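You operate a simulated robot arm through the tools that you are given. There is no shell and no other tool.

You run a simulated robot arm. Do the job below in one go: nothing can be reset, and whatever is moved stays where it is left.

## Task
Shut both tank valves and drum taps, then pull both yellow pipes up.

Only the result counts: the job must be done as asked and must still hold three seconds after the hand-in. Knocking over, shifting, dropping, spilling or breaking anything else fails it.

## Robot
A 7-joint arm with a two-finger parallel gripper, fixed in place. Base frame: the origin is at the foot of the arm, x ahead of it, y to its left, z up. Readings come in mm, degrees, newtons and seconds.
Its first joint turns from -132.0 to 132.0 degrees. Payload 3.91 kg.
The tool frame sits at the grasp point between the pads (the TCP): z along the fingers, y along the line on which they close. The tips reach 30 mm beyond it. Largest opening 110 mm; finger width 20, thickness 10; the body of the gripper, 48 by 112 mm, starts 55 mm behind the TCP.
Orientation is that of the tool frame in the base frame, as a unit quaternion [x, y, z, w]. With the fingers straight down and closing along the base's y, the tool's x points along the base's -x, its y along +y and its z along -z.

## Interface
- The arm moves only by the tool send_rows. Its argument "moves" is a list of rows, each a list of 7 numbers: the shift along the tool's x, y, z in units of 20 mm (1.0 is 20 mm), then the turn, a rotation vector about the tool's x, y, z in units of 4 degrees (1.0 is 4 degrees), then the opening in per cent of the stroke, from 0 (shut) to 100 (fully open). In form: [[x, y, z, rx, ry, rz, fingers], ...]. A call has 1 to 20 rows; each row shifts and turns the commanded pose from where the row before left it, along the tool's axes as they then stand. A call with a number of a shift or a turn outside -1 to 1 is refused whole. A row lasts 0.2 s, in which the tool goes at most 50 mm and 8.6 degrees; a call with a longer step from one row to the next is refused whole, and so is a gripper value outside its range. A pose out of reach is approached as far as the arm can. The call stops where the force on the tool passes 70 N (or 10 N more than at its start, if that is more) or the arm is blocked; 0.2 s more then pass. Each finger travels about 108 mm/s and halts on what it meets, pressing with about 39 N; the grip force reading is that of the motor and also rises with nothing between the fingers. The clock runs only during rows and for 0.2 s after the last one: add rows that do not move to give the fingers time. The reply holds the time, the measured pose of the TCP, the force on the tool along the base axes, the opening and the grip force, in the units named above and with some noise, with the torque about the TCP (base axes, N m) and any sound that the robot's microphone picked up.
- Cameras (640 x 400 px; columns grow to the right, rows downward): "scene" is fixed at [406.5, -648.5, 1533.8]; the picture's right is [0.99, -0.16, 0.00], its down [-0.07, -0.46, -0.88] and it looks along [0.14, 0.87, -0.47] (base axes); focal length 343 px, centre (320, 200). "wrist" rides on the gripper at [72, 17, -103] in the tool frame; the picture's right is [-0.23, 0.97, 0.00], its down [-0.76, -0.18, -0.62] and it looks along [-0.61, -0.14, 0.78] (tool axes); focal length 222 px, centre (320, 200). There is no depth. A picture from a camera that has moved, and an enlarged one, comes with that camera's place and axes in the base frame and with its lens. The place of the scene camera against the robot may be out by one fixed shift of up to 25 mm in any direction.
- snapshot(camera): a new picture of that camera. No time passes.
- close_up(camera, box): a new picture of the part [left, top, right, bottom] of that camera's present view, enlarged. No time passes.
- finish_job(): hands the job in; it is judged then, once.

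Nothing tells you positions but the pictures and the camera data. Unless the task says otherwise, let go and move clear before handing in.

The tools are called after "Call:" as a command line: name --pt "numbers of a row" for each row, then --argument value for the rest, lists and objects as JSON in quotes. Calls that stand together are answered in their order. send_rows: Moves the arm, as the interface text tells. Its arguments: {"type":"object","properties":{"moves":{"type":"array"}},"required":["moves"]} The other tools are called the same way: snapshot (camera) takes a picture; close_up (camera, box) takes an enlarged picture of a part of a camera's view; finish_job () hands the job in.

At the start:

```text
clock: 0.0
eef_pos: [125.5, 510.0, 1195.6]
tool_rot: [0.0, 1.0, 0.0, 0.0]
wrist_force: [-0.7, -0.2, -0.4]
torque: [-0.03, -0.01, 0.01]
grip_width: 110.2
grip_force: 0.0
```

scene: 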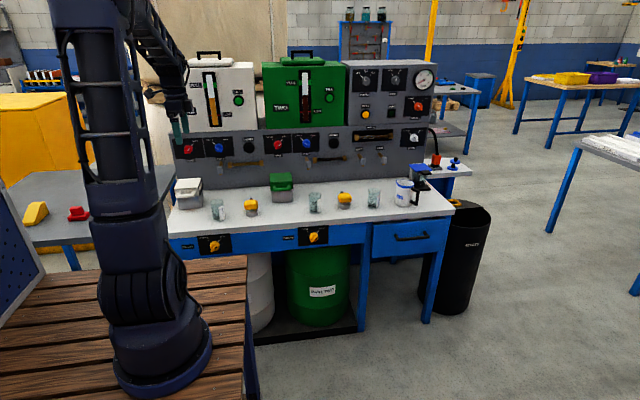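
wrist: 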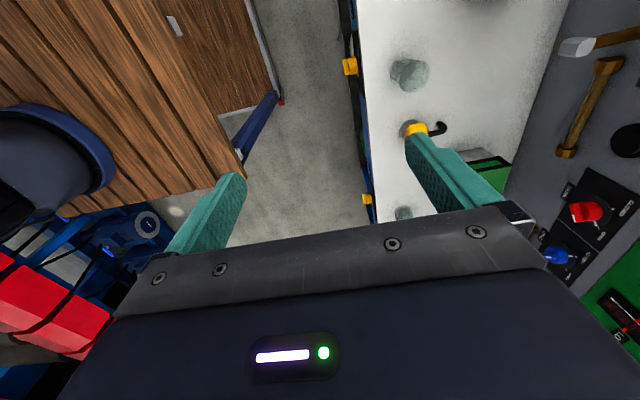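

The scene shows a bench with a white tank and a green tank, a panel with red and blue knobs, and two drums with yellow taps on the bench front. I'll look closer before moving.

Call:
close_up --camera "scene" --box '[160, 40, 320, 140]'

Call:
close_up --camera "scene" --box '[160, 120, 320, 220]'

Call:
close_up --camera "scene" --box '[300, 100, 460, 200]'

Call:
close_up --camera "scene" --box '[160, 170, 320, 270]'

Call:
close_up --camera "scene" --box '[280, 170, 440, 270]'

Call:
close_up --camera "scene" --box '[320, 50, 480, 150]'

```text
4.00 times, centred on (240, 90) of scene
camera zoom: at [406.5, -648.5, 1533.8], right [0.99, -0.16, 0.0], down [-0.07, -0.46, -0.88], along [0.14, 0.87, -0.47], focal length 1370 px, centre (640, 640)
```

zoom: 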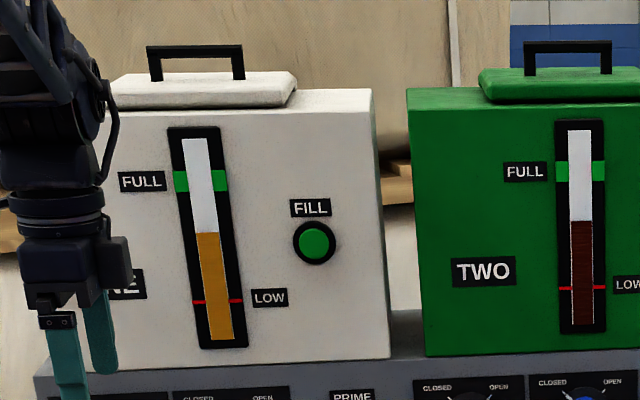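

```text
4.00 times, centred on (240, 170) of scene
camera zoom: at [406.5, -648.5, 1533.8], right [0.99, -0.16, 0.0], down [-0.07, -0.46, -0.88], along [0.14, 0.87, -0.47], focal length 1370 px, centre (640, 320)
```

zoom: 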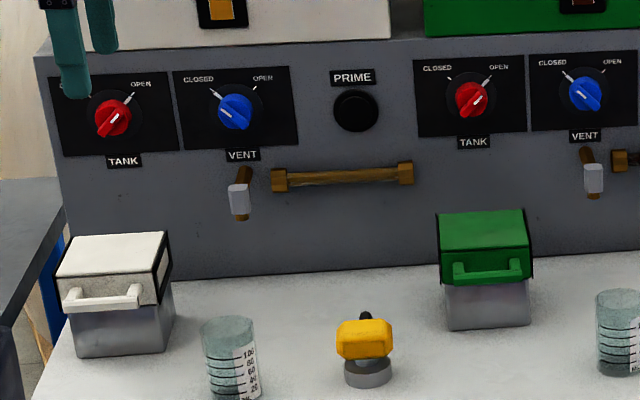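

```text
4.00 times, centred on (380, 150) of scene
camera zoom: at [406.5, -648.5, 1533.8], right [0.99, -0.16, 0.0], down [-0.07, -0.46, -0.88], along [0.14, 0.87, -0.47], focal length 1370 px, centre (80, 400)
```

zoom: 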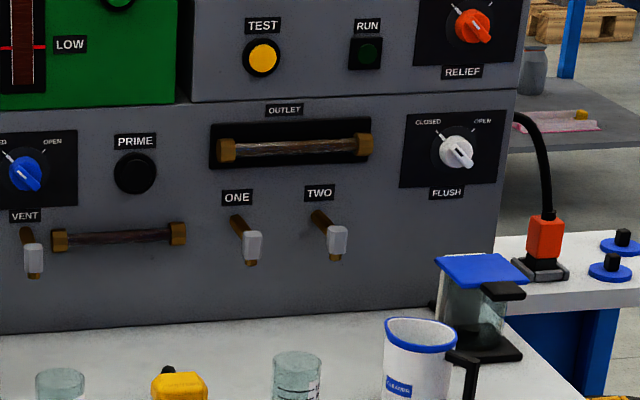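

```text
4.00 times, centred on (240, 220) of scene
camera zoom: at [406.5, -648.5, 1533.8], right [0.99, -0.16, 0.0], down [-0.07, -0.46, -0.88], along [0.14, 0.87, -0.47], focal length 1370 px, centre (640, 120)
```

zoom: 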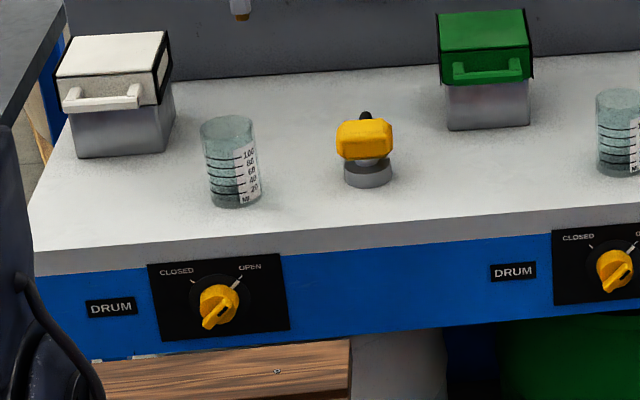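

```text
4.00 times, centred on (360, 220) of scene
camera zoom: at [406.5, -648.5, 1533.8], right [0.99, -0.16, 0.0], down [-0.07, -0.46, -0.88], along [0.14, 0.87, -0.47], focal length 1370 px, centre (160, 120)
```

zoom: 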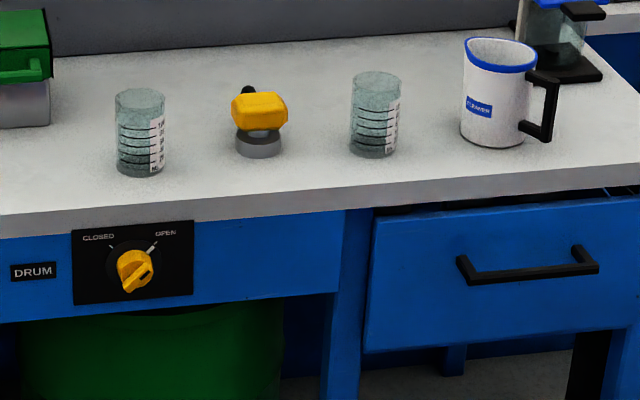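

```text
4.00 times, centred on (400, 100) of scene
camera zoom: at [406.5, -648.5, 1533.8], right [0.99, -0.16, 0.0], down [-0.07, -0.46, -0.88], along [0.14, 0.87, -0.47], focal length 1370 px, centre (0, 600)
```

zoom: 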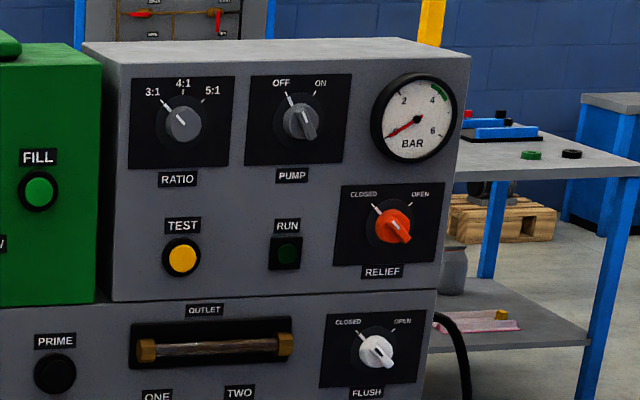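

The red tank valves and yellow drum taps all point to OPEN. Triangulating from the two views puts the red knobs at about (20, 942, 993) and (433, 942, 995), the drum knobs at about (150, 580, 688) and (565, 580, 690), and the yellow pipe heads at about (295, 684, 806) and (712, 684, 810). I'll move toward the panel and turn the tool horizontal for a better look.

Call:
send_rows --pt "0 1 0 0 0 0 60" --pt "0 1 0 0 0 0 60" --pt "0 1 0 0 0 0 60" --pt "0 1 0 0 0 0 60" --pt "0 1 0 0 0 0 60" --pt "0 1 0 0 0 0 60" --pt "0 1 0 0 0 0 60" --pt "0 0 0 -1 0 0 60" --pt "0 0 0 -1 0 0 60" --pt "0 0 0 -1 0 0 60" --pt "0 0 0 -1 0 0 60" --pt "0 0 0 -1 0 0 60" --pt "0 0 0 -1 0 0 60" --pt "0 0 0 -1 0 0 60" --pt "0 0 0 -1 0 0 60" --pt "0 0 0 -1 0 0 60" --pt "0 0 0 -1 0 0 60" --pt "0 0 0 -1 0 0 60" --pt "0 0 0 -1 0 0 60" --pt "0 0 0 -1 0 0 60"

Call:
send_rows --pt "0 0 0 -1 0 0 60" --pt "0 0 0 -1 0 0 60" --pt "0 0 0 -1 0 0 60" --pt "0 0 0 -1 0 0 60" --pt "0 0 0 -1 0 0 60" --pt "0 0 0 -1 0 0 60" --pt "0 0 0 -1 0 0 60" --pt "0 0 0 -1 0 0 60" --pt "0 0 0 -1 0 0 60" --pt "0 0 0 -0.5 0 0 60" --pt "0 0 0 0 0 0 60"

Call:
snapshot --camera "wrist"

Call:
snapshot --camera "scene"

```text
clock: 4.2
eef_pos: [126.0, 649.3, 1196.8]
tool_rot: [0.0, 0.898, 0.439, 0.001]
wrist_force: [0.4, 0.2, -0.1]
torque: [0.01, 0.03, 0.0]
grip_width: 65.9
grip_force: 0.1
```

```text
clock: 6.6
eef_pos: [125.9, 649.1, 1195.9]
tool_rot: [0.0, 0.707, 0.707, 0.0]
wrist_force: [0.5, -0.2, 0.1]
torque: [0.01, 0.02, -0.03]
grip_width: 66.1
grip_force: 0.1
```

```text
taken
camera wrist: at [53.8, 547.5, 1212.8], right [0.23, 0.0, 0.97], down [0.76, -0.62, -0.18], along [0.61, 0.78, -0.14], focal length 222 px, centre (320, 200)
```

wrist: 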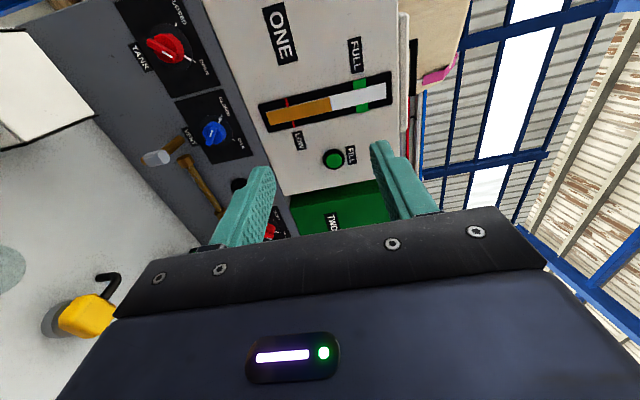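

```text
taken
```

scene: 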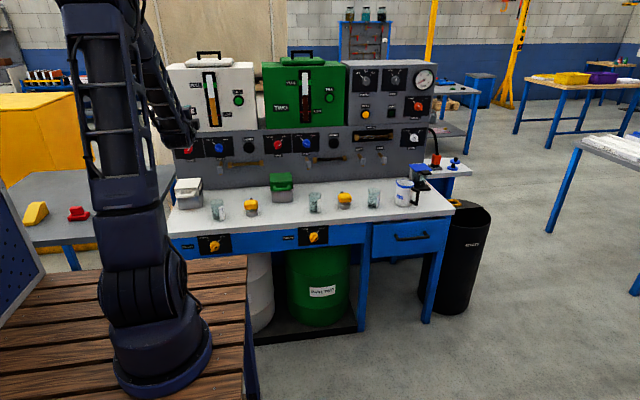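

Call:
close_up --camera "wrist" --box '[100, 0, 260, 100]'

Call:
close_up --camera "scene" --box '[172, 134, 220, 164]'

Call:
close_up --camera "scene" --box '[260, 130, 308, 160]'

Call:
close_up --camera "wrist" --box '[0, 240, 160, 340]'

```text
4.00 times, centred on (180, 50) of wrist
camera zoom: at [53.8, 547.5, 1212.8], right [0.23, 0.0, 0.97], down [0.76, -0.62, -0.18], along [0.61, 0.78, -0.14], focal length 888 px, centre (880, 800)
```

zoom: 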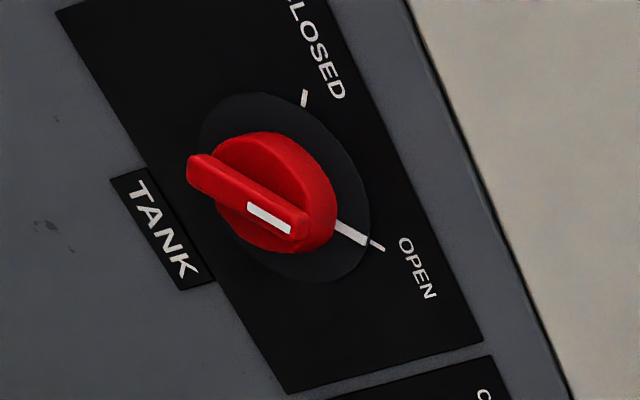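

```text
13.33 times, centred on (196, 149) of scene
camera zoom: at [406.5, -648.5, 1533.8], right [0.99, -0.16, 0.0], down [-0.07, -0.46, -0.88], along [0.14, 0.87, -0.47], focal length 4568 px, centre (1973, 880)
```

zoom: 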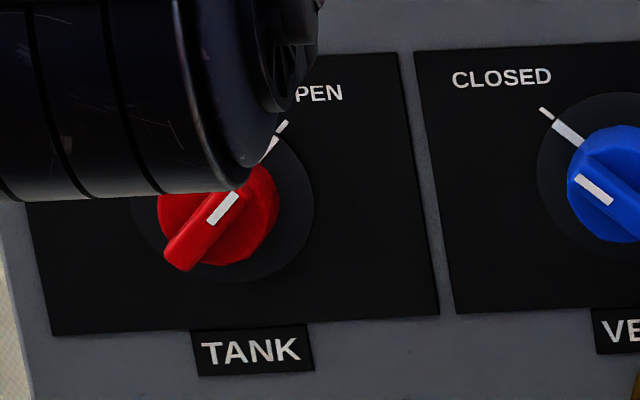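

```text
13.33 times, centred on (284, 145) of scene
camera zoom: at [406.5, -648.5, 1533.8], right [0.99, -0.16, 0.0], down [-0.07, -0.46, -0.88], along [0.14, 0.87, -0.47], focal length 4568 px, centre (800, 933)
```

zoom: 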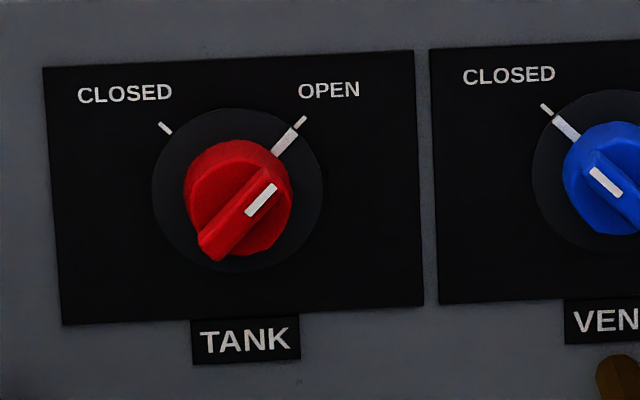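

```text
4.00 times, centred on (80, 290) of wrist
camera zoom: at [53.8, 547.5, 1212.8], right [0.23, 0.0, 0.97], down [0.76, -0.62, -0.18], along [0.61, 0.78, -0.14], focal length 888 px, centre (1280, -160)
```

zoom: 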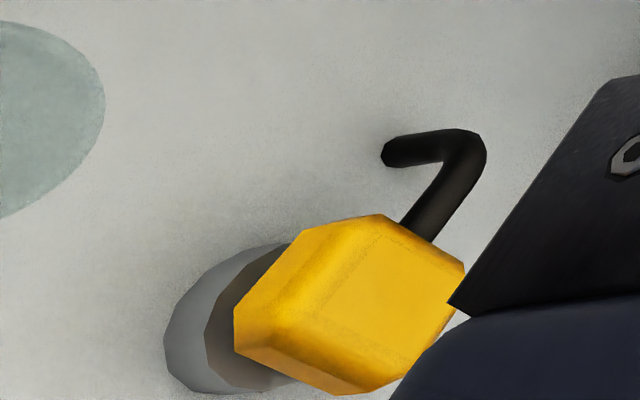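

The red knob is a cylinder with a thin raised fin, and its white mark points to OPEN at about 45° to the upper right. I'll come in front of tank valve 1 and roll -45° so the fingers straddle the fin.

Call:
send_rows --pt "0.44 -0.936 0.5 0 0 0 60" --pt "0.44 -0.936 0.5 0 0 0 60" --pt "0.44 -0.936 0.5 0 0 0 60" --pt "0.44 -0.936 0.5 0 0 0 60" --pt "0.44 -0.936 0.5 0 0 0 60" --pt "0.44 -0.936 0.5 0 0 0 60" --pt "0.44 -0.936 0.5 0 0 0 60" --pt "0.44 -0.936 0.5 0 0 0 60" --pt "0.44 -0.936 0.5 0 0 0 60" --pt "0.44 -0.936 0.5 0 0 0 60" --pt "0.44 -0.936 0.5 0 0 0 60" --pt "0 0 0 0 0 0 60"

Call:
send_rows --pt "0 0 0 0 0 -1 60" --pt "0 0 0 0 0 -1 60" --pt "0 0 0 0 0 -1 60" --pt "0 0 0 0 0 -1 60" --pt "0 0 0 0 0 -1 60" --pt "0 0 0 0 0 -1 60" --pt "0 0 0 0 0 -1 60" --pt "0 0 0 0 0 -1 60" --pt "0 0 0 0 0 -1 60" --pt "0 0 0 0 0 -1 60" --pt "0 0 0 0 0 -1 60" --pt "0 0 0 0 0 -0.25 60" --pt "0 0 0 0 0 0 60"

Call:
snapshot --camera "wrist"

Call:
snapshot --camera "scene"

```text
clock: 9.2
eef_pos: [28.5, 760.8, 990.3]
tool_rot: [0.0, 0.707, 0.708, 0.0]
wrist_force: [-0.1, -0.2, -0.2]
torque: [0.02, -0.02, -0.01]
grip_width: 65.9
grip_force: 0.0
```

```text
clock: 12.0
eef_pos: [28.6, 759.7, 990.8]
tool_rot: [-0.27, 0.654, 0.653, 0.271]
wrist_force: [-0.2, 0.5, 0.3]
torque: [-0.02, -0.01, 0.03]
grip_width: 65.9
grip_force: 0.0
```

```text
taken
camera wrist: at [-33.6, 657.0, 951.1], right [-0.53, 0.0, 0.85], down [0.66, -0.62, 0.41], along [0.53, 0.78, 0.33], focal length 222 px, centre (320, 200)
```

wrist: 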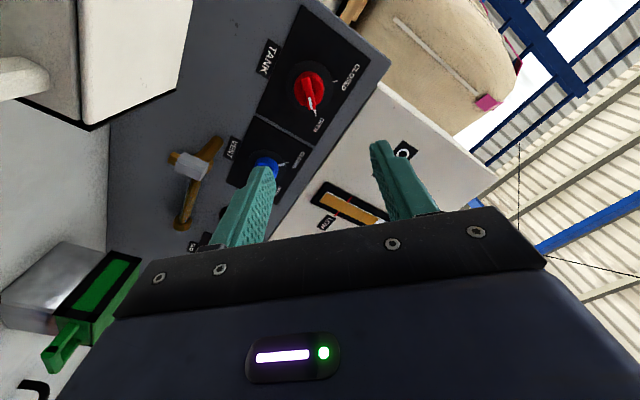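

```text
taken
```

scene: 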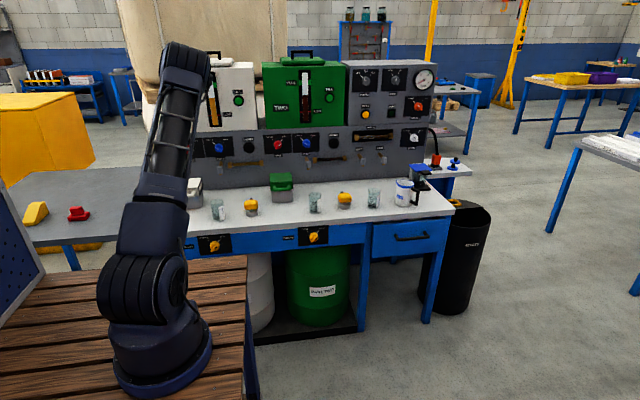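

Call:
close_up --camera "wrist" --box '[260, 50, 360, 150]'

```text
4.00 times, centred on (310, 100) of wrist
camera zoom: at [-33.6, 657.0, 951.1], right [-0.53, 0.0, 0.85], down [0.66, -0.62, 0.41], along [0.53, 0.78, 0.33], focal length 888 px, centre (360, 600)
```

zoom: 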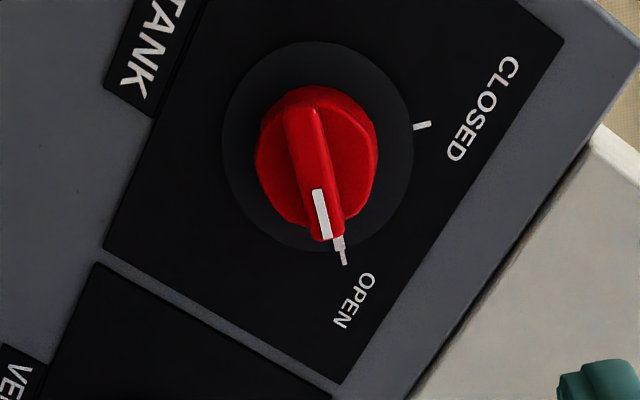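

The two wrist views put valve 1's axis at x≈30.5, z≈974.5. The fin's outer face is at y≈949 and the panel at about 978, with the fin at exactly 45°. I'll line up with it and advance.

Call:
send_rows --pt "0.51 -0.64 0 0 0 0 50" --pt "0 0 1 0 0 0 50" --pt "0 0 1 0 0 0 50" --pt "0 0 1 0 0 0 50" --pt "0 0 1 0 0 0 50" --pt "0 0 1 0 0 0 50" --pt "0 0 1 0 0 0 50" --pt "0 0 1 0 0 0 50" --pt "0 0 0 0 0 0 50"

Call:
snapshot --camera "wrist"

```text
clock: 14.0
eef_pos: [31.5, 898.7, 973.1]
tool_rot: [-0.271, 0.653, 0.654, 0.271]
wrist_force: [0.9, 0.1, 0.0]
torque: [-0.02, 0.03, 0.0]
grip_width: 54.9
grip_force: 0.2
```

```text
taken
camera wrist: at [-32.0, 796.5, 934.5], right [-0.53, 0.0, 0.85], down [0.66, -0.62, 0.41], along [0.53, 0.78, 0.33], focal length 222 px, centre (320, 200)
```

wrist: 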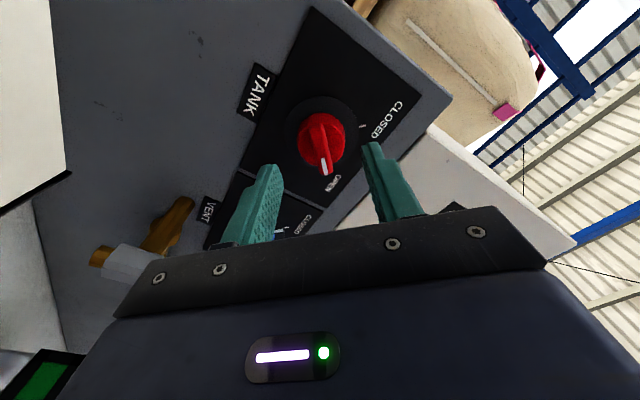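

Call:
send_rows --pt "0 0 0.5 0 0 0 50" --pt "0 0 0.5 0 0 0 50" --pt "0 0 0.5 0 0 0 50" --pt "0 0 0.25 0 0 0 50" --pt "0 0 0 0 0 0 50"

Call:
snapshot --camera "wrist"

```text
clock: 15.2
eef_pos: [30.9, 935.1, 973.3]
tool_rot: [-0.271, 0.653, 0.653, 0.271]
wrist_force: [-0.1, 0.5, 0.3]
torque: [-0.03, 0.05, 0.01]
grip_width: 54.9
grip_force: 0.0
```

```text
taken
camera wrist: at [-31.8, 831.6, 934.4], right [-0.53, 0.0, 0.85], down [0.66, -0.62, 0.41], along [0.53, 0.78, 0.33], focal length 222 px, centre (320, 200)
```

wrist: 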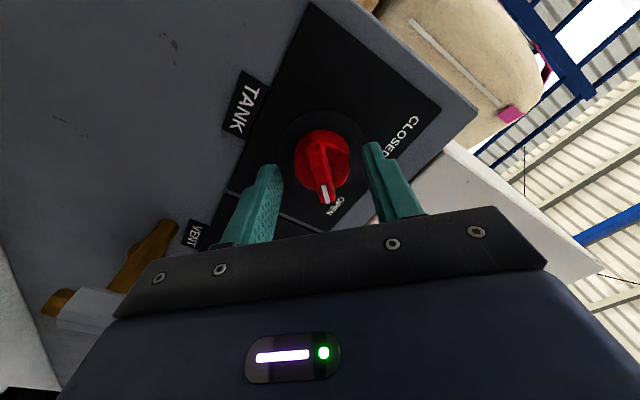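

The finger tips are about 9 mm past the fin's outer face, so I'll close on it.

Call:
send_rows --pt "0 0 0.1 0 0 0 35" --pt "0 0 0 0 0 0 20" --pt "0 0 0 0 0 0 0" --pt "0 0 0 0 0 0 0" --pt "0 0 0 0 0 0 0"

Call:
snapshot --camera "wrist"

```text
clock: 16.4
eef_pos: [30.2, 935.8, 974.7]
tool_rot: [-0.271, 0.653, 0.654, 0.27]
wrist_force: [-8.6, -11.5, 6.2]
torque: [0.08, 0.0, 0.39]
grip_width: 37.9
grip_force: 45.5
```

```text
taken
camera wrist: at [-32.6, 833.0, 935.2], right [-0.53, 0.0, 0.85], down [0.66, -0.62, 0.41], along [0.53, 0.78, 0.33], focal length 222 px, centre (320, 200)
```

wrist: 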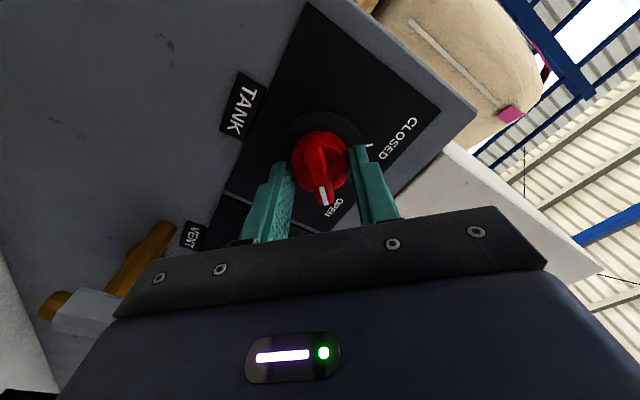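

The fingers met the cylinder (38 mm) rather than the thin fin. I'll open, back off a few mm and grip the fin itself for a positive turn.

Call:
send_rows --pt "0 0 0 0 0 0 50" --pt "0 0 -0.15 0 0 0 50" --pt "0 0 -0.15 0 0 0 50" --pt "0 0 0 0 0 0 30" --pt "0 0 0 0 0 0 10" --pt "0 0 0 0 0 0 0" --pt "0 0 0 0 0 0 0" --pt "0 0 0 0 0 0 0"

Call:
snapshot --camera "wrist"

```text
clock: 18.2
eef_pos: [30.9, 930.7, 976.0]
tool_rot: [-0.271, 0.652, 0.654, 0.271]
wrist_force: [-5.8, 9.6, 9.2]
torque: [0.3, 0.03, 0.21]
grip_width: 37.1
grip_force: 45.3
```

```text
taken
camera wrist: at [-32.0, 828.0, 935.8], right [-0.53, 0.0, 0.85], down [0.66, -0.62, 0.41], along [0.53, 0.78, 0.33], focal length 222 px, centre (320, 200)
```

wrist: 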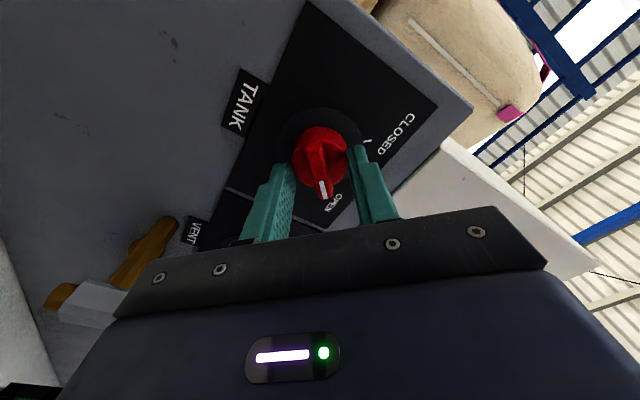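

Call:
send_rows --pt "0 0 0 0 0 0 50" --pt "0 0.05 -0.15 0 0 0 50" --pt "0 0 -0.15 0 0 0 50" --pt "0 0 0 0 0 0 30" --pt "0 0 0 0 0 0 10" --pt "0 0 0 0 0 0 0" --pt "0 0 0 0 0 0 0" --pt "0 0 0 0 0 0 0"

Call:
snapshot --camera "wrist"

```text
clock: 20.0
eef_pos: [31.1, 924.8, 974.7]
tool_rot: [-0.271, 0.653, 0.653, 0.271]
wrist_force: [-2.3, -0.8, 4.7]
torque: [-0.06, 0.0, 0.18]
grip_width: 10.7
grip_force: 44.8
```

```text
taken
camera wrist: at [-32.1, 821.7, 935.9], right [-0.53, 0.0, 0.85], down [0.66, -0.62, 0.41], along [0.53, 0.78, 0.33], focal length 222 px, centre (320, 200)
```

wrist: 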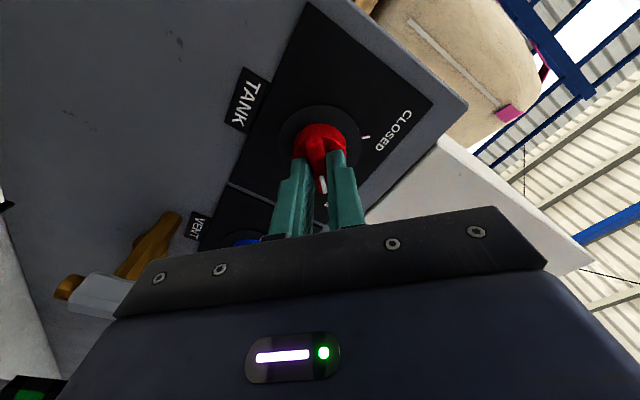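

The fin is now gripped at 10.7 mm. I'll turn it counter-clockwise toward CLOSED, in stages.

Call:
send_rows --pt "0 0 0 0 0 -1 0" --pt "0 0 0 0 0 -1 0" --pt "0 0 0 0 0 -1 0" --pt "0 0 0 0 0 -1 0" --pt "0 0 0 0 0 -1 0" --pt "0 0 0 0 0 -1 0" --pt "0 0 0 0 0 -1 0" --pt "0 0 0 0 0 -1 0" --pt "0 0 0 0 0 -1 0" --pt "0 0 0 0 0 -1 0" --pt "0 0 0 0 0 -1 0"

Call:
snapshot --camera "wrist"

```text
clock: 22.4
eef_pos: [30.3, 925.3, 975.3]
tool_rot: [-0.496, 0.503, 0.505, 0.496]
wrist_force: [-6.1, -25.9, 14.1]
torque: [1.23, 0.05, 0.11]
grip_width: 10.9
grip_force: 44.7
```

```text
taken
camera wrist: at [12.7, 821.7, 903.2], right [-0.97, 0.0, 0.24], down [0.19, -0.62, 0.76], along [0.15, 0.78, 0.6], focal length 222 px, centre (320, 200)
```

wrist: 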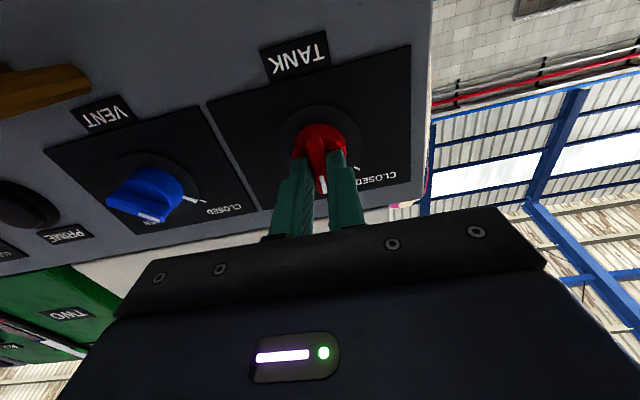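

Call:
send_rows --pt "0 0 -0.05 0 0 -1 0" --pt "0 0 0 0 0 -1 0" --pt "0 0 0 0 0 -1 0" --pt "0 0 0 0 0 -1 0" --pt "0 0 0 0 0 -1 0" --pt "0 0 0 0 0 -1 0" --pt "0 0 0 0 0 -1 0" --pt "0 0 0 0 0 -1 0" --pt "0 0 0 0 0 -1 0" --pt "0 0 0 0 0 -1 0" --pt "0 0 0 0 0 -1 0" --pt "0 0 0 0 0 -0.5 0" --pt "0 0 0 0 0 0 0"

Call:
snapshot --camera "wrist"

```text
clock: 25.2
eef_pos: [30.0, 924.3, 975.3]
tool_rot: [-0.653, 0.271, 0.272, 0.653]
wrist_force: [-17.2, 22.5, 21.4]
torque: [0.02, 0.05, 0.01]
grip_width: 11.1
grip_force: 45.1
```

```text
taken
camera wrist: at [69.6, 821.8, 911.8], right [-0.85, 0.0, -0.53], down [-0.41, -0.62, 0.66], along [-0.33, 0.78, 0.53], focal length 222 px, centre (320, 200)
```

wrist: 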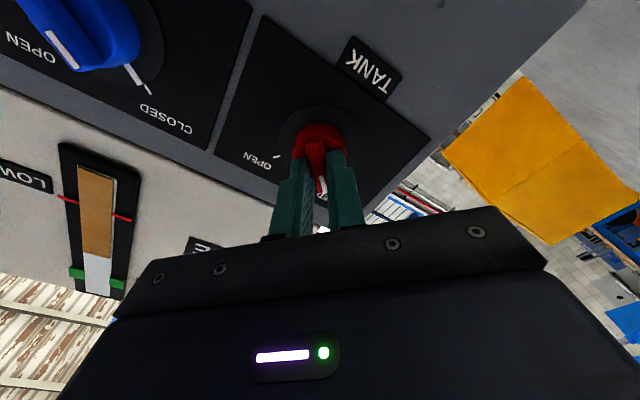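

Valve 1 looks turned to CLOSED. I'll release, back off and check.

Call:
send_rows --pt "0 0 0 0 0 0 20" --pt "0 0 0 0 0 0 40" --pt "0 0 0 0 0 0 40" --pt "0 0 -1 0 0 0 40" --pt "0 0 -1 0 0 0 40" --pt "0 0 -1 0 0 0 40" --pt "0 0 -1 0 0 0 40" --pt "0 0 0 0 0 0 40"

Call:
close_up --camera "wrist" --box '[240, 40, 400, 140]'

Call:
snapshot --camera "wrist"

Call:
snapshot --camera "scene"

```text
clock: 27.0
eef_pos: [29.2, 845.0, 973.5]
tool_rot: [0.654, -0.27, -0.271, -0.653]
wrist_force: [-0.2, 0.3, -0.7]
torque: [-0.02, -0.01, -0.01]
grip_width: 43.9
grip_force: 0.1
```

```text
4.00 times, centred on (320, 90) of wrist
camera zoom: at [69.2, 741.4, 910.0], right [-0.85, 0.0, -0.53], down [-0.41, -0.62, 0.66], along [-0.33, 0.78, 0.53], focal length 888 px, centre (320, 640)
```

zoom: 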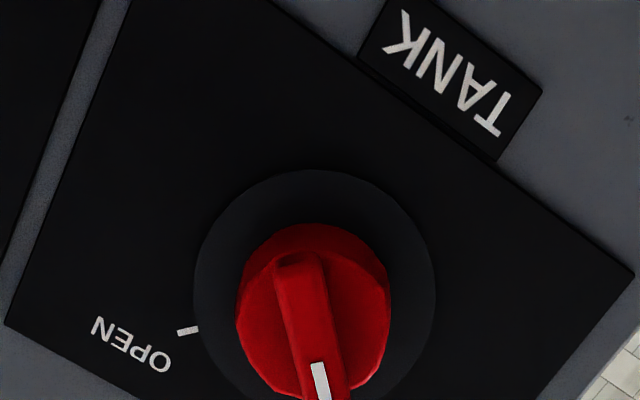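

```text
taken
camera wrist: at [69.2, 741.4, 910.0], right [-0.85, 0.0, -0.53], down [-0.41, -0.62, 0.66], along [-0.33, 0.78, 0.53], focal length 222 px, centre (320, 200)
```

wrist: 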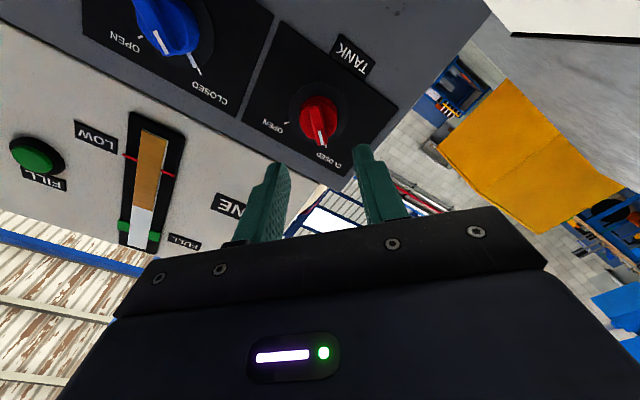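

```text
taken
```

scene: 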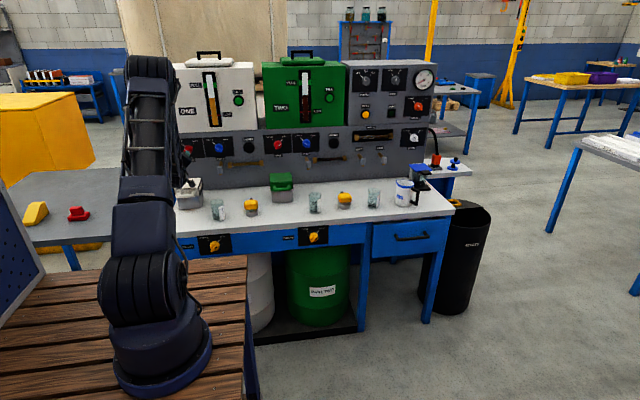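

Call:
close_up --camera "wrist" --box '[270, 80, 370, 142]'

Call:
close_up --camera "scene" --box '[172, 134, 220, 164]'

```text
6.40 times, centred on (320, 111) of wrist
camera zoom: at [69.2, 741.4, 910.0], right [-0.85, 0.0, -0.53], down [-0.41, -0.62, 0.66], along [-0.33, 0.78, 0.53], focal length 1422 px, centre (320, 770)
```

zoom: 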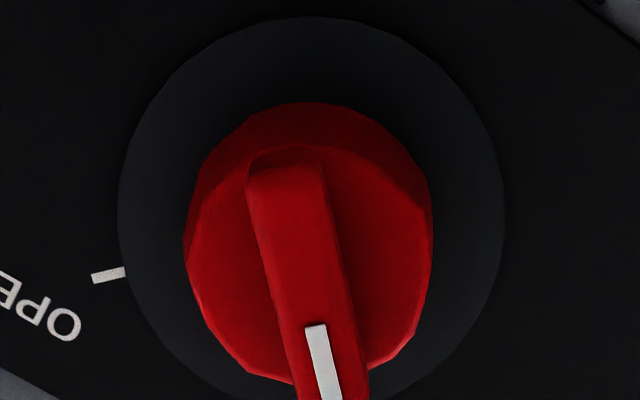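

```text
13.33 times, centred on (196, 149) of scene
camera zoom: at [406.5, -648.5, 1533.8], right [0.99, -0.16, 0.0], down [-0.07, -0.46, -0.88], along [0.14, 0.87, -0.47], focal length 4568 px, centre (1973, 880)
```

zoom: 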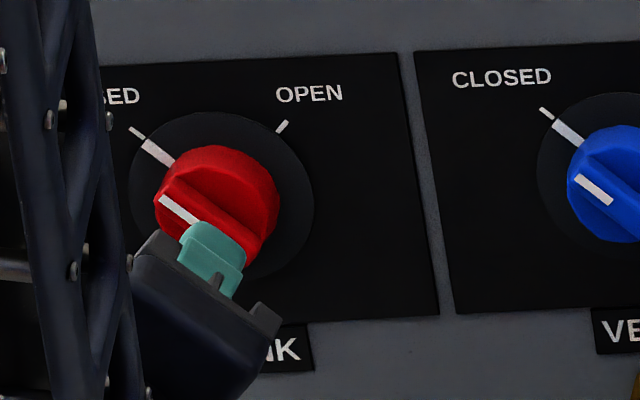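

Valve 1's mark sits on the CLOSED tick. Next I'll back off, roll back to -45° and travel to tank valve 2.

Call:
send_rows --pt "0 0 -0.5 0 0 1 50" --pt "0 0 -0.5 0 0 1 50" --pt "0 0 -0.5 0 0 1 50" --pt "0 0 -0.5 0 0 1 50" --pt "0 0 -0.5 0 0 1 50" --pt "0 0 -0.5 0 0 1 50" --pt "0 0 0 0 0 1 50" --pt "0 0 0 0 0 1 50" --pt "0 0 0 0 0 1 50" --pt "0 0 0 0 0 1 50" --pt "0 0 0 0 0 1 50" --pt "0 0 0 0 0 1 50" --pt "0 0 0 0 0 1 50" --pt "0 0 0 0 0 1 50" --pt "0 0 0 0 0 1 50" --pt "0 0 0 0 0 1 50" --pt "0 0 0 0 0 1 50" --pt "0 0 0 0 0 1 50" --pt "0 0 0 0 0 1 50" --pt "0 0 0 0 0 1 50"

Call:
send_rows --pt "0 0 0 0 0 1 50" --pt "0 0 0 0 0 1 50" --pt "0 0 0 0 0 0.5 50" --pt "-0.894 -0.832 0 0 0 0 50" --pt "-0.894 -0.832 0 0 0 0 50" --pt "-0.894 -0.832 0 0 0 0 50" --pt "-0.894 -0.832 0 0 0 0 50" --pt "-0.894 -0.832 0 0 0 0 50" --pt "-0.894 -0.832 0 0 0 0 50" --pt "-0.894 -0.832 0 0 0 0 50" --pt "-0.894 -0.832 0 0 0 0 50" --pt "-0.894 -0.832 0 0 0 0 50" --pt "-0.894 -0.832 0 0 0 0 50" --pt "-0.894 -0.832 0 0 0 0 50" --pt "-0.894 -0.832 0 0 0 0 50" --pt "-0.894 -0.832 0 0 0 0 50" --pt "-0.894 -0.832 0 0 0 0 50" --pt "-0.894 -0.832 0 0 0 0 50" --pt "0 0 0 0 0 0 50"

Call:
snapshot --camera "wrist"

Call:
snapshot --camera "scene"

```text
clock: 31.2
eef_pos: [29.8, 783.6, 974.7]
tool_rot: [-0.326, 0.628, 0.627, 0.327]
wrist_force: [0.0, 0.0, -1.0]
torque: [0.01, -0.01, -0.02]
grip_width: 55.0
grip_force: 0.1
```

```text
clock: 35.2
eef_pos: [396.8, 783.7, 988.3]
tool_rot: [-0.271, 0.654, 0.653, 0.271]
wrist_force: [0.4, -0.1, -0.5]
torque: [0.01, -0.01, -0.01]
grip_width: 54.9
grip_force: 0.1
```

```text
taken
camera wrist: at [333.3, 681.3, 949.2], right [-0.53, 0.0, 0.85], down [0.66, -0.62, 0.41], along [0.53, 0.78, 0.33], focal length 222 px, centre (320, 200)
```

wrist: 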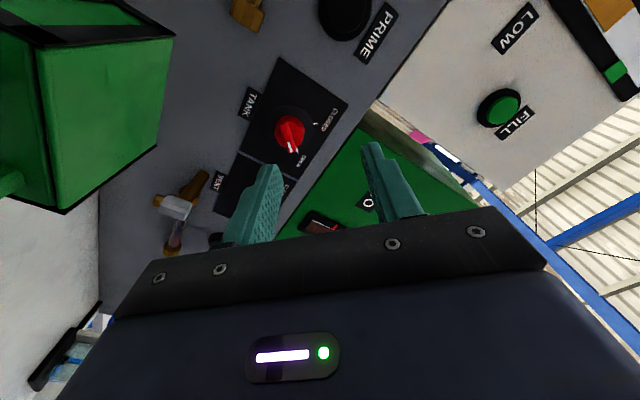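

```text
taken
```

scene: 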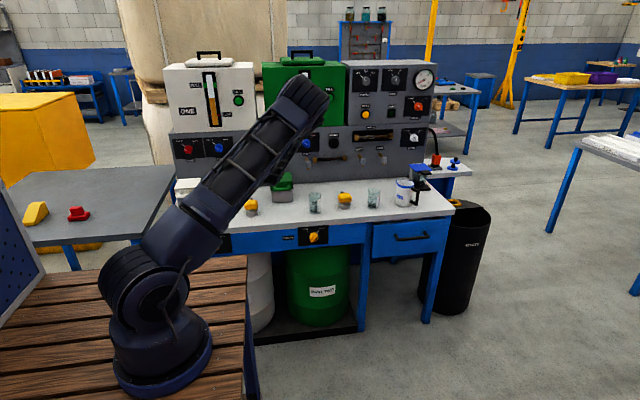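

Call:
close_up --camera "wrist" --box '[210, 80, 370, 180]'

```text
4.00 times, centred on (290, 130) of wrist
camera zoom: at [333.3, 681.3, 949.2], right [-0.53, 0.0, 0.85], down [0.66, -0.62, 0.41], along [0.53, 0.78, 0.33], focal length 888 px, centre (440, 480)
```

zoom: 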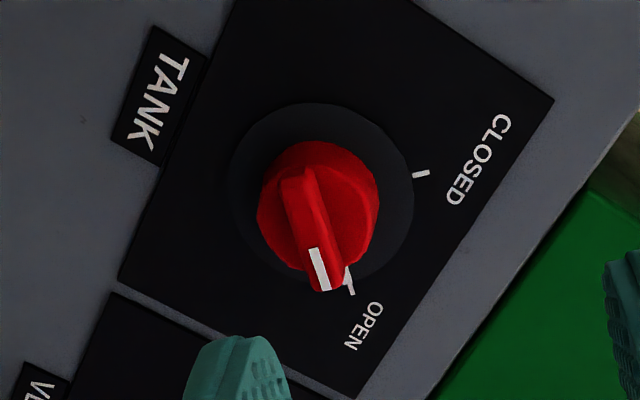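

Call:
send_rows --pt "-0.482 -0.807 0 0 0 0 50" --pt "-0.482 -0.807 0 0 0 0 50" --pt "-0.482 -0.807 0 0 0 0 50" --pt "0 0 1 0 0 0 50" --pt "0 0 1 0 0 0 50" --pt "0 0 1 0 0 0 50" --pt "0 0 1 0 0 0 50" --pt "0 0 1 0 0 0 50" --pt "0 0 1 0 0 0 50" --pt "0 0 0 0 0 0 50"

Call:
close_up --camera "wrist" --box '[240, 100, 400, 200]'

```text
clock: 37.4
eef_pos: [451.3, 904.1, 974.7]
tool_rot: [-0.271, 0.654, 0.652, 0.271]
wrist_force: [-0.3, 0.6, 0.5]
torque: [0.01, -0.02, 0.03]
grip_width: 54.9
grip_force: 0.0
```

```text
4.00 times, centred on (320, 150) of wrist
camera zoom: at [388.8, 801.5, 935.3], right [-0.53, 0.0, 0.85], down [0.66, -0.62, 0.41], along [0.53, 0.78, 0.33], focal length 888 px, centre (320, 400)
```

zoom: 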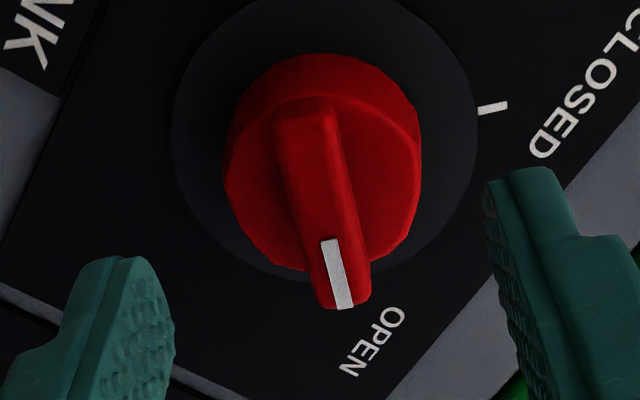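

The tool is well centred on valve 2. I'll advance to the depth that worked before and grip the fin.

Call:
send_rows --pt "0 0 0.5 0 0 0 50" --pt "0 0 0.5 0 0 0 50" --pt "0 0 0 0 0 0 30" --pt "0 0 0 0 0 0 10" --pt "0 0 0 0 0 0 0" --pt "0 0 0 0 0 0 0" --pt "0 0 0 0 0 0 0"

```text
clock: 39.0
eef_pos: [450.8, 924.9, 973.8]
tool_rot: [-0.271, 0.653, 0.653, 0.271]
wrist_force: [-4.8, 3.7, 5.6]
torque: [-0.04, 0.02, 0.22]
grip_width: 10.7
grip_force: 45.6
```

Call:
send_rows --pt "0 0 0 0 0 -1 0" --pt "0 0 0 0 0 -1 0" --pt "0 0 0 0 0 -1 0" --pt "0 0 0 0 0 -1 0" --pt "0 0 0 0 0 -1 0" --pt "0 0 0 0 0 -1 0" --pt "0 0 0 0 0 -1 0" --pt "0 0 0 0 0 -1 0" --pt "0 0 0 0 0 -1 0" --pt "0 0 0 0 0 -1 0" --pt "0 0 0 0 0 -1 0" --pt "0 0 0 0 0 -1 0"

Call:
send_rows --pt "0 0 0 0 0 -1 0" --pt "0 0 0 0 0 -1 0" --pt "0 0 0 0 0 -1 0" --pt "0 0 0 0 0 -1 0" --pt "0 0 0 0 0 -1 0" --pt "0 0 0 0 0 -1 0" --pt "0 0 0 0 0 -1 0" --pt "0 0 0 0 0 -1 0" --pt "0 0 0 0 0 -1 0" --pt "0 0 0 0 0 -1 0" --pt "0 0 0 0 0 -0.6 0" --pt "0 0 0 0 0 0 0"

Call:
snapshot --camera "wrist"

```text
clock: 41.6
eef_pos: [449.4, 924.8, 974.3]
tool_rot: [0.514, -0.486, -0.486, -0.513]
wrist_force: [-22.3, 0.7, -0.4]
torque: [1.01, -0.02, 0.54]
grip_width: 10.9
grip_force: 44.9
```

```text
clock: 44.2
eef_pos: [450.1, 924.2, 974.2]
tool_rot: [-0.654, 0.268, 0.268, 0.655]
wrist_force: [-10.3, -6.9, -6.0]
torque: [-0.46, 0.37, -0.07]
grip_width: 11.2
grip_force: 44.8
```

```text
taken
camera wrist: at [490.7, 821.2, 911.7], right [-0.85, 0.0, -0.53], down [-0.42, -0.62, 0.66], along [-0.33, 0.78, 0.53], focal length 222 px, centre (320, 200)
```

wrist: 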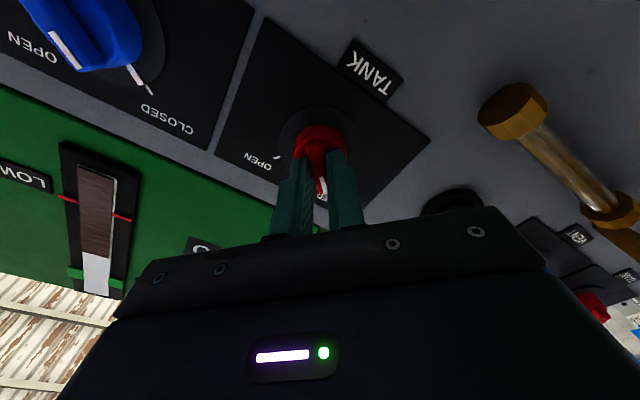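

Valve 2 appears closed, so I'll release, back off straight and check.

Call:
send_rows --pt "0 0 0 0 0 0 20" --pt "0 0 0 0 0 0 40" --pt "0 0 0 0 0 0 40" --pt "0 0 -1 0 0 0 40" --pt "0 0 -1 0 0 0 40" --pt "0 0 -1 0 0 0 40" --pt "0 0 -1 0 0 0 40" --pt "0 0 -1 0 0 0 40" --pt "0 0 -1 0 0 0 40" --pt "0 0 -1 0 0 0 40" --pt "0 0 0 0 0 0 40"

Call:
close_up --camera "wrist" --box '[240, 40, 400, 140]'

Call:
snapshot --camera "scene"

```text
clock: 46.6
eef_pos: [450.9, 783.8, 974.3]
tool_rot: [-0.654, 0.268, 0.268, 0.654]
wrist_force: [-0.9, 0.4, -0.5]
torque: [-0.02, -0.02, 0.04]
grip_width: 43.9
grip_force: 0.0
```

```text
4.00 times, centred on (320, 90) of wrist
camera zoom: at [490.7, 681.3, 911.8], right [-0.85, 0.0, -0.53], down [-0.42, -0.62, 0.66], along [-0.33, 0.78, 0.53], focal length 888 px, centre (320, 640)
```

zoom: 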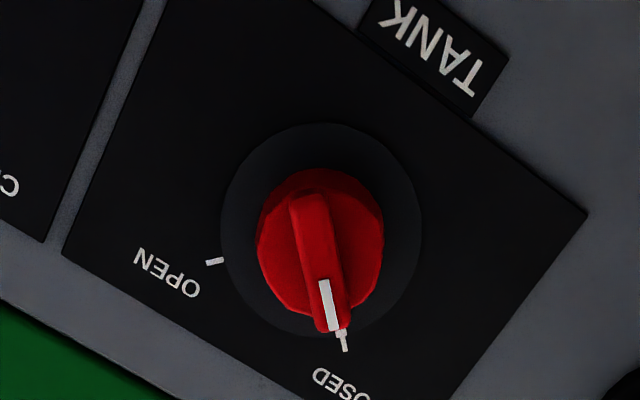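

```text
taken
```

scene: 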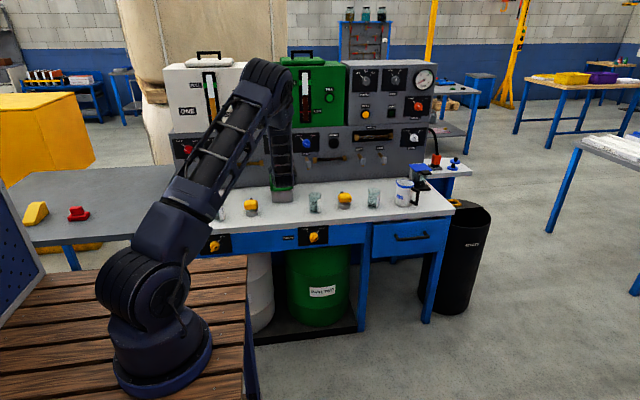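

Both tank valves are on CLOSED. Next are the drum taps, at about (151, 581, 670) and (571, 581, 671), starting with tap 2 because it's easier to reach. I'll retreat away from the bench while rolling back, then descend in front of the apron.

Call:
send_rows --pt "0 0 -0.75 0 0 1 50" --pt "0 0 -0.75 0 0 1 50" --pt "0 0 -0.75 0 0 1 50" --pt "0 0 -0.75 0 0 1 50" --pt "0 0 -0.75 0 0 1 50" --pt "0 0 -0.75 0 0 1 50" --pt "0 0 -0.75 0 0 1 50" --pt "0 0 -0.75 0 0 1 50" --pt "0 0 -0.75 0 0 1 50" --pt "0 0 -0.75 0 0 1 50" --pt "0 0 -0.75 0 0 1 50" --pt "0 0 -0.75 0 0 1 50" --pt "0 0 -0.75 0 0 1 50" --pt "0 0 -0.75 0 0 1 50" --pt "0 0 -0.75 0 0 1 50" --pt "0 0 -0.75 0 0 1 50" --pt "0 0 -0.75 0 0 1 50" --pt "0 0 -0.75 0 0 1 50" --pt "0 0 -0.75 0 0 1 50" --pt "0 0 -0.75 0 0 1 50"

Call:
send_rows --pt "-0.707 -0.707 0 0 0 1 50" --pt "-0.707 -0.707 0 0 0 1 50" --pt "0 0 0 0 0 0.6 50" --pt "-0.707 -0.707 0 0 0 0 50" --pt "-0.707 -0.707 0 0 0 0 50" --pt "-0.707 -0.707 0 0 0 0 50" --pt "-0.707 -0.707 0 0 0 0 50" --pt "0 0 0 0 0 0 50"

Call:
snapshot --camera "wrist"

Call:
snapshot --camera "scene"

```text
clock: 50.8
eef_pos: [451.7, 484.1, 975.5]
tool_rot: [-0.328, 0.626, 0.626, 0.328]
wrist_force: [-0.8, 0.1, 0.1]
torque: [-0.02, 0.02, -0.03]
grip_width: 54.9
grip_force: 0.2
```

```text
clock: 52.6
eef_pos: [571.5, 482.6, 981.5]
tool_rot: [-0.271, 0.653, 0.653, 0.271]
wrist_force: [0.2, 1.0, 0.7]
torque: [-0.01, -0.02, 0.0]
grip_width: 55.0
grip_force: 0.0
```

```text
taken
camera wrist: at [507.6, 380.2, 941.8], right [-0.53, 0.0, 0.85], down [0.66, -0.62, 0.41], along [0.53, 0.78, 0.33], focal length 222 px, centre (320, 200)
```

wrist: 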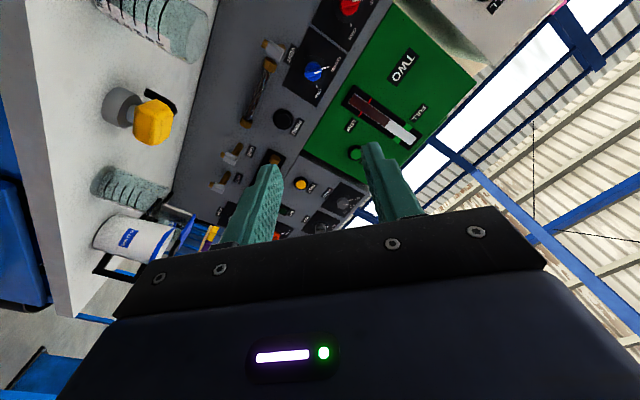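

```text
taken
```

scene: 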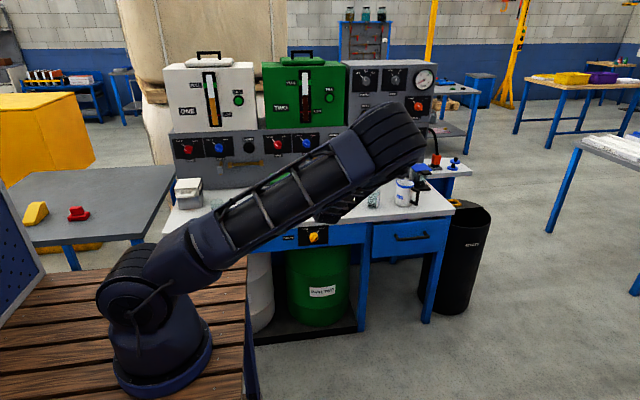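

Call:
send_rows --pt "0.707 -0.707 0 0 0 0 50" --pt "0.707 -0.707 0 0 0 0 50" --pt "0.707 -0.707 0 0 0 0 50" --pt "0.707 -0.707 0 0 0 0 50" --pt "0.707 -0.707 0 0 0 0 50" --pt "0.707 -0.707 0 0 0 0 50" --pt "0.707 -0.707 0 0 0 0 50" --pt "0.707 -0.707 0 0 0 0 50" --pt "0.707 -0.707 0 0 0 0 50" --pt "0.707 -0.707 0 0 0 0 50" --pt "0.707 -0.707 0 0 0 0 50" --pt "0.707 -0.707 0 0 0 0 50" --pt "0.707 -0.707 0 0 0 0 50" --pt "0.707 -0.707 0 0 0 0 50" --pt "0 0 0 0 0 0 50"

Call:
snapshot --camera "wrist"

Call:
snapshot --camera "scene"

```text
clock: 55.8
eef_pos: [570.7, 483.3, 702.2]
tool_rot: [-0.271, 0.653, 0.653, 0.27]
wrist_force: [-0.5, -0.6, 0.5]
torque: [-0.01, 0.04, 0.01]
grip_width: 55.0
grip_force: 0.0
```

```text
taken
camera wrist: at [507.1, 381.3, 662.7], right [-0.53, 0.0, 0.85], down [0.66, -0.62, 0.41], along [0.53, 0.78, 0.33], focal length 222 px, centre (320, 200)
```

wrist: 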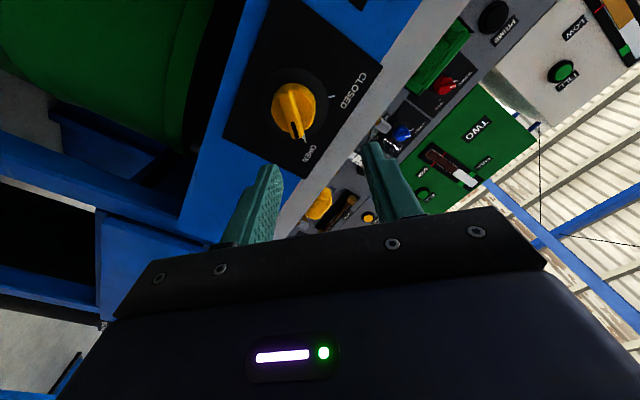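

```text
taken
```

scene: 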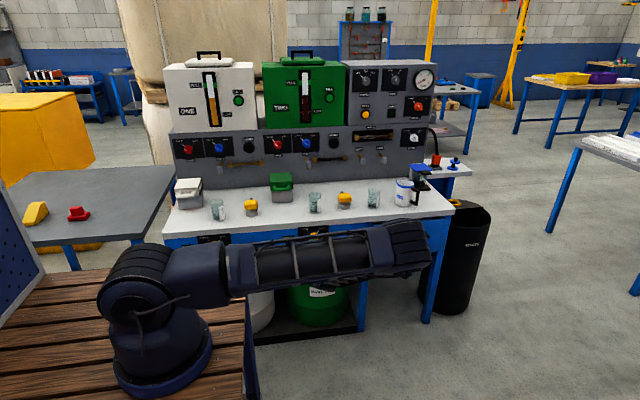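

Call:
close_up --camera "wrist" --box '[210, 50, 370, 150]'

```text
4.00 times, centred on (290, 100) of wrist
camera zoom: at [507.1, 381.3, 662.7], right [-0.53, 0.0, 0.85], down [0.66, -0.62, 0.41], along [0.53, 0.78, 0.33], focal length 888 px, centre (440, 600)
```

zoom: 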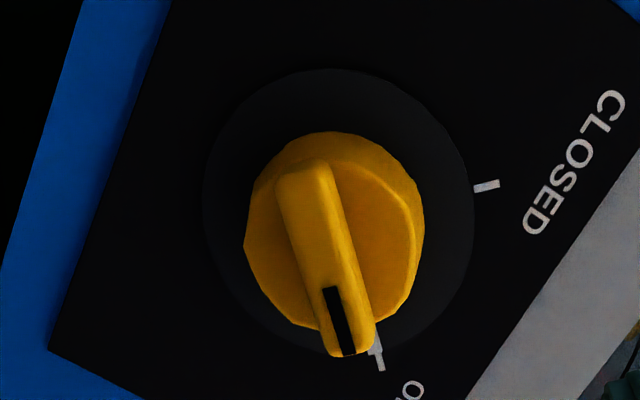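

Call:
send_rows --pt "0.52 -0.47 0 0 0 0 50" --pt "0.52 -0.47 0 0 0 0 50" --pt "0 0 1 0 0 0 50" --pt "0 0 0 0 0 0 50"

Call:
close_up --camera "wrist" --box '[240, 80, 400, 180]'

```text
clock: 56.8
eef_pos: [568.6, 505.1, 672.6]
tool_rot: [-0.27, 0.653, 0.654, 0.27]
wrist_force: [-0.1, -0.2, 0.0]
torque: [-0.04, 0.01, -0.01]
grip_width: 55.1
grip_force: 0.1
```

```text
4.00 times, centred on (320, 130) of wrist
camera zoom: at [506.3, 402.2, 633.8], right [-0.53, 0.0, 0.85], down [0.66, -0.62, 0.41], along [0.53, 0.78, 0.33], focal length 888 px, centre (320, 480)
```

zoom: 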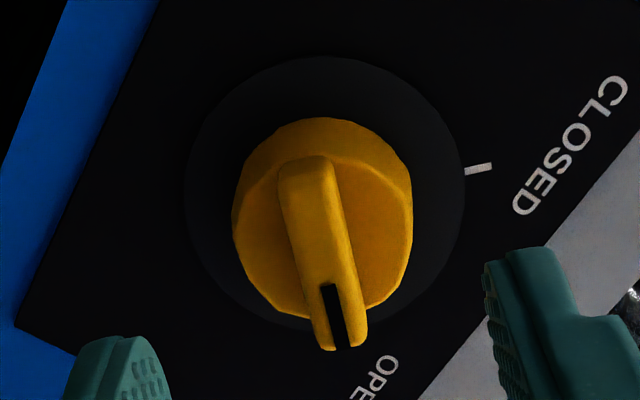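

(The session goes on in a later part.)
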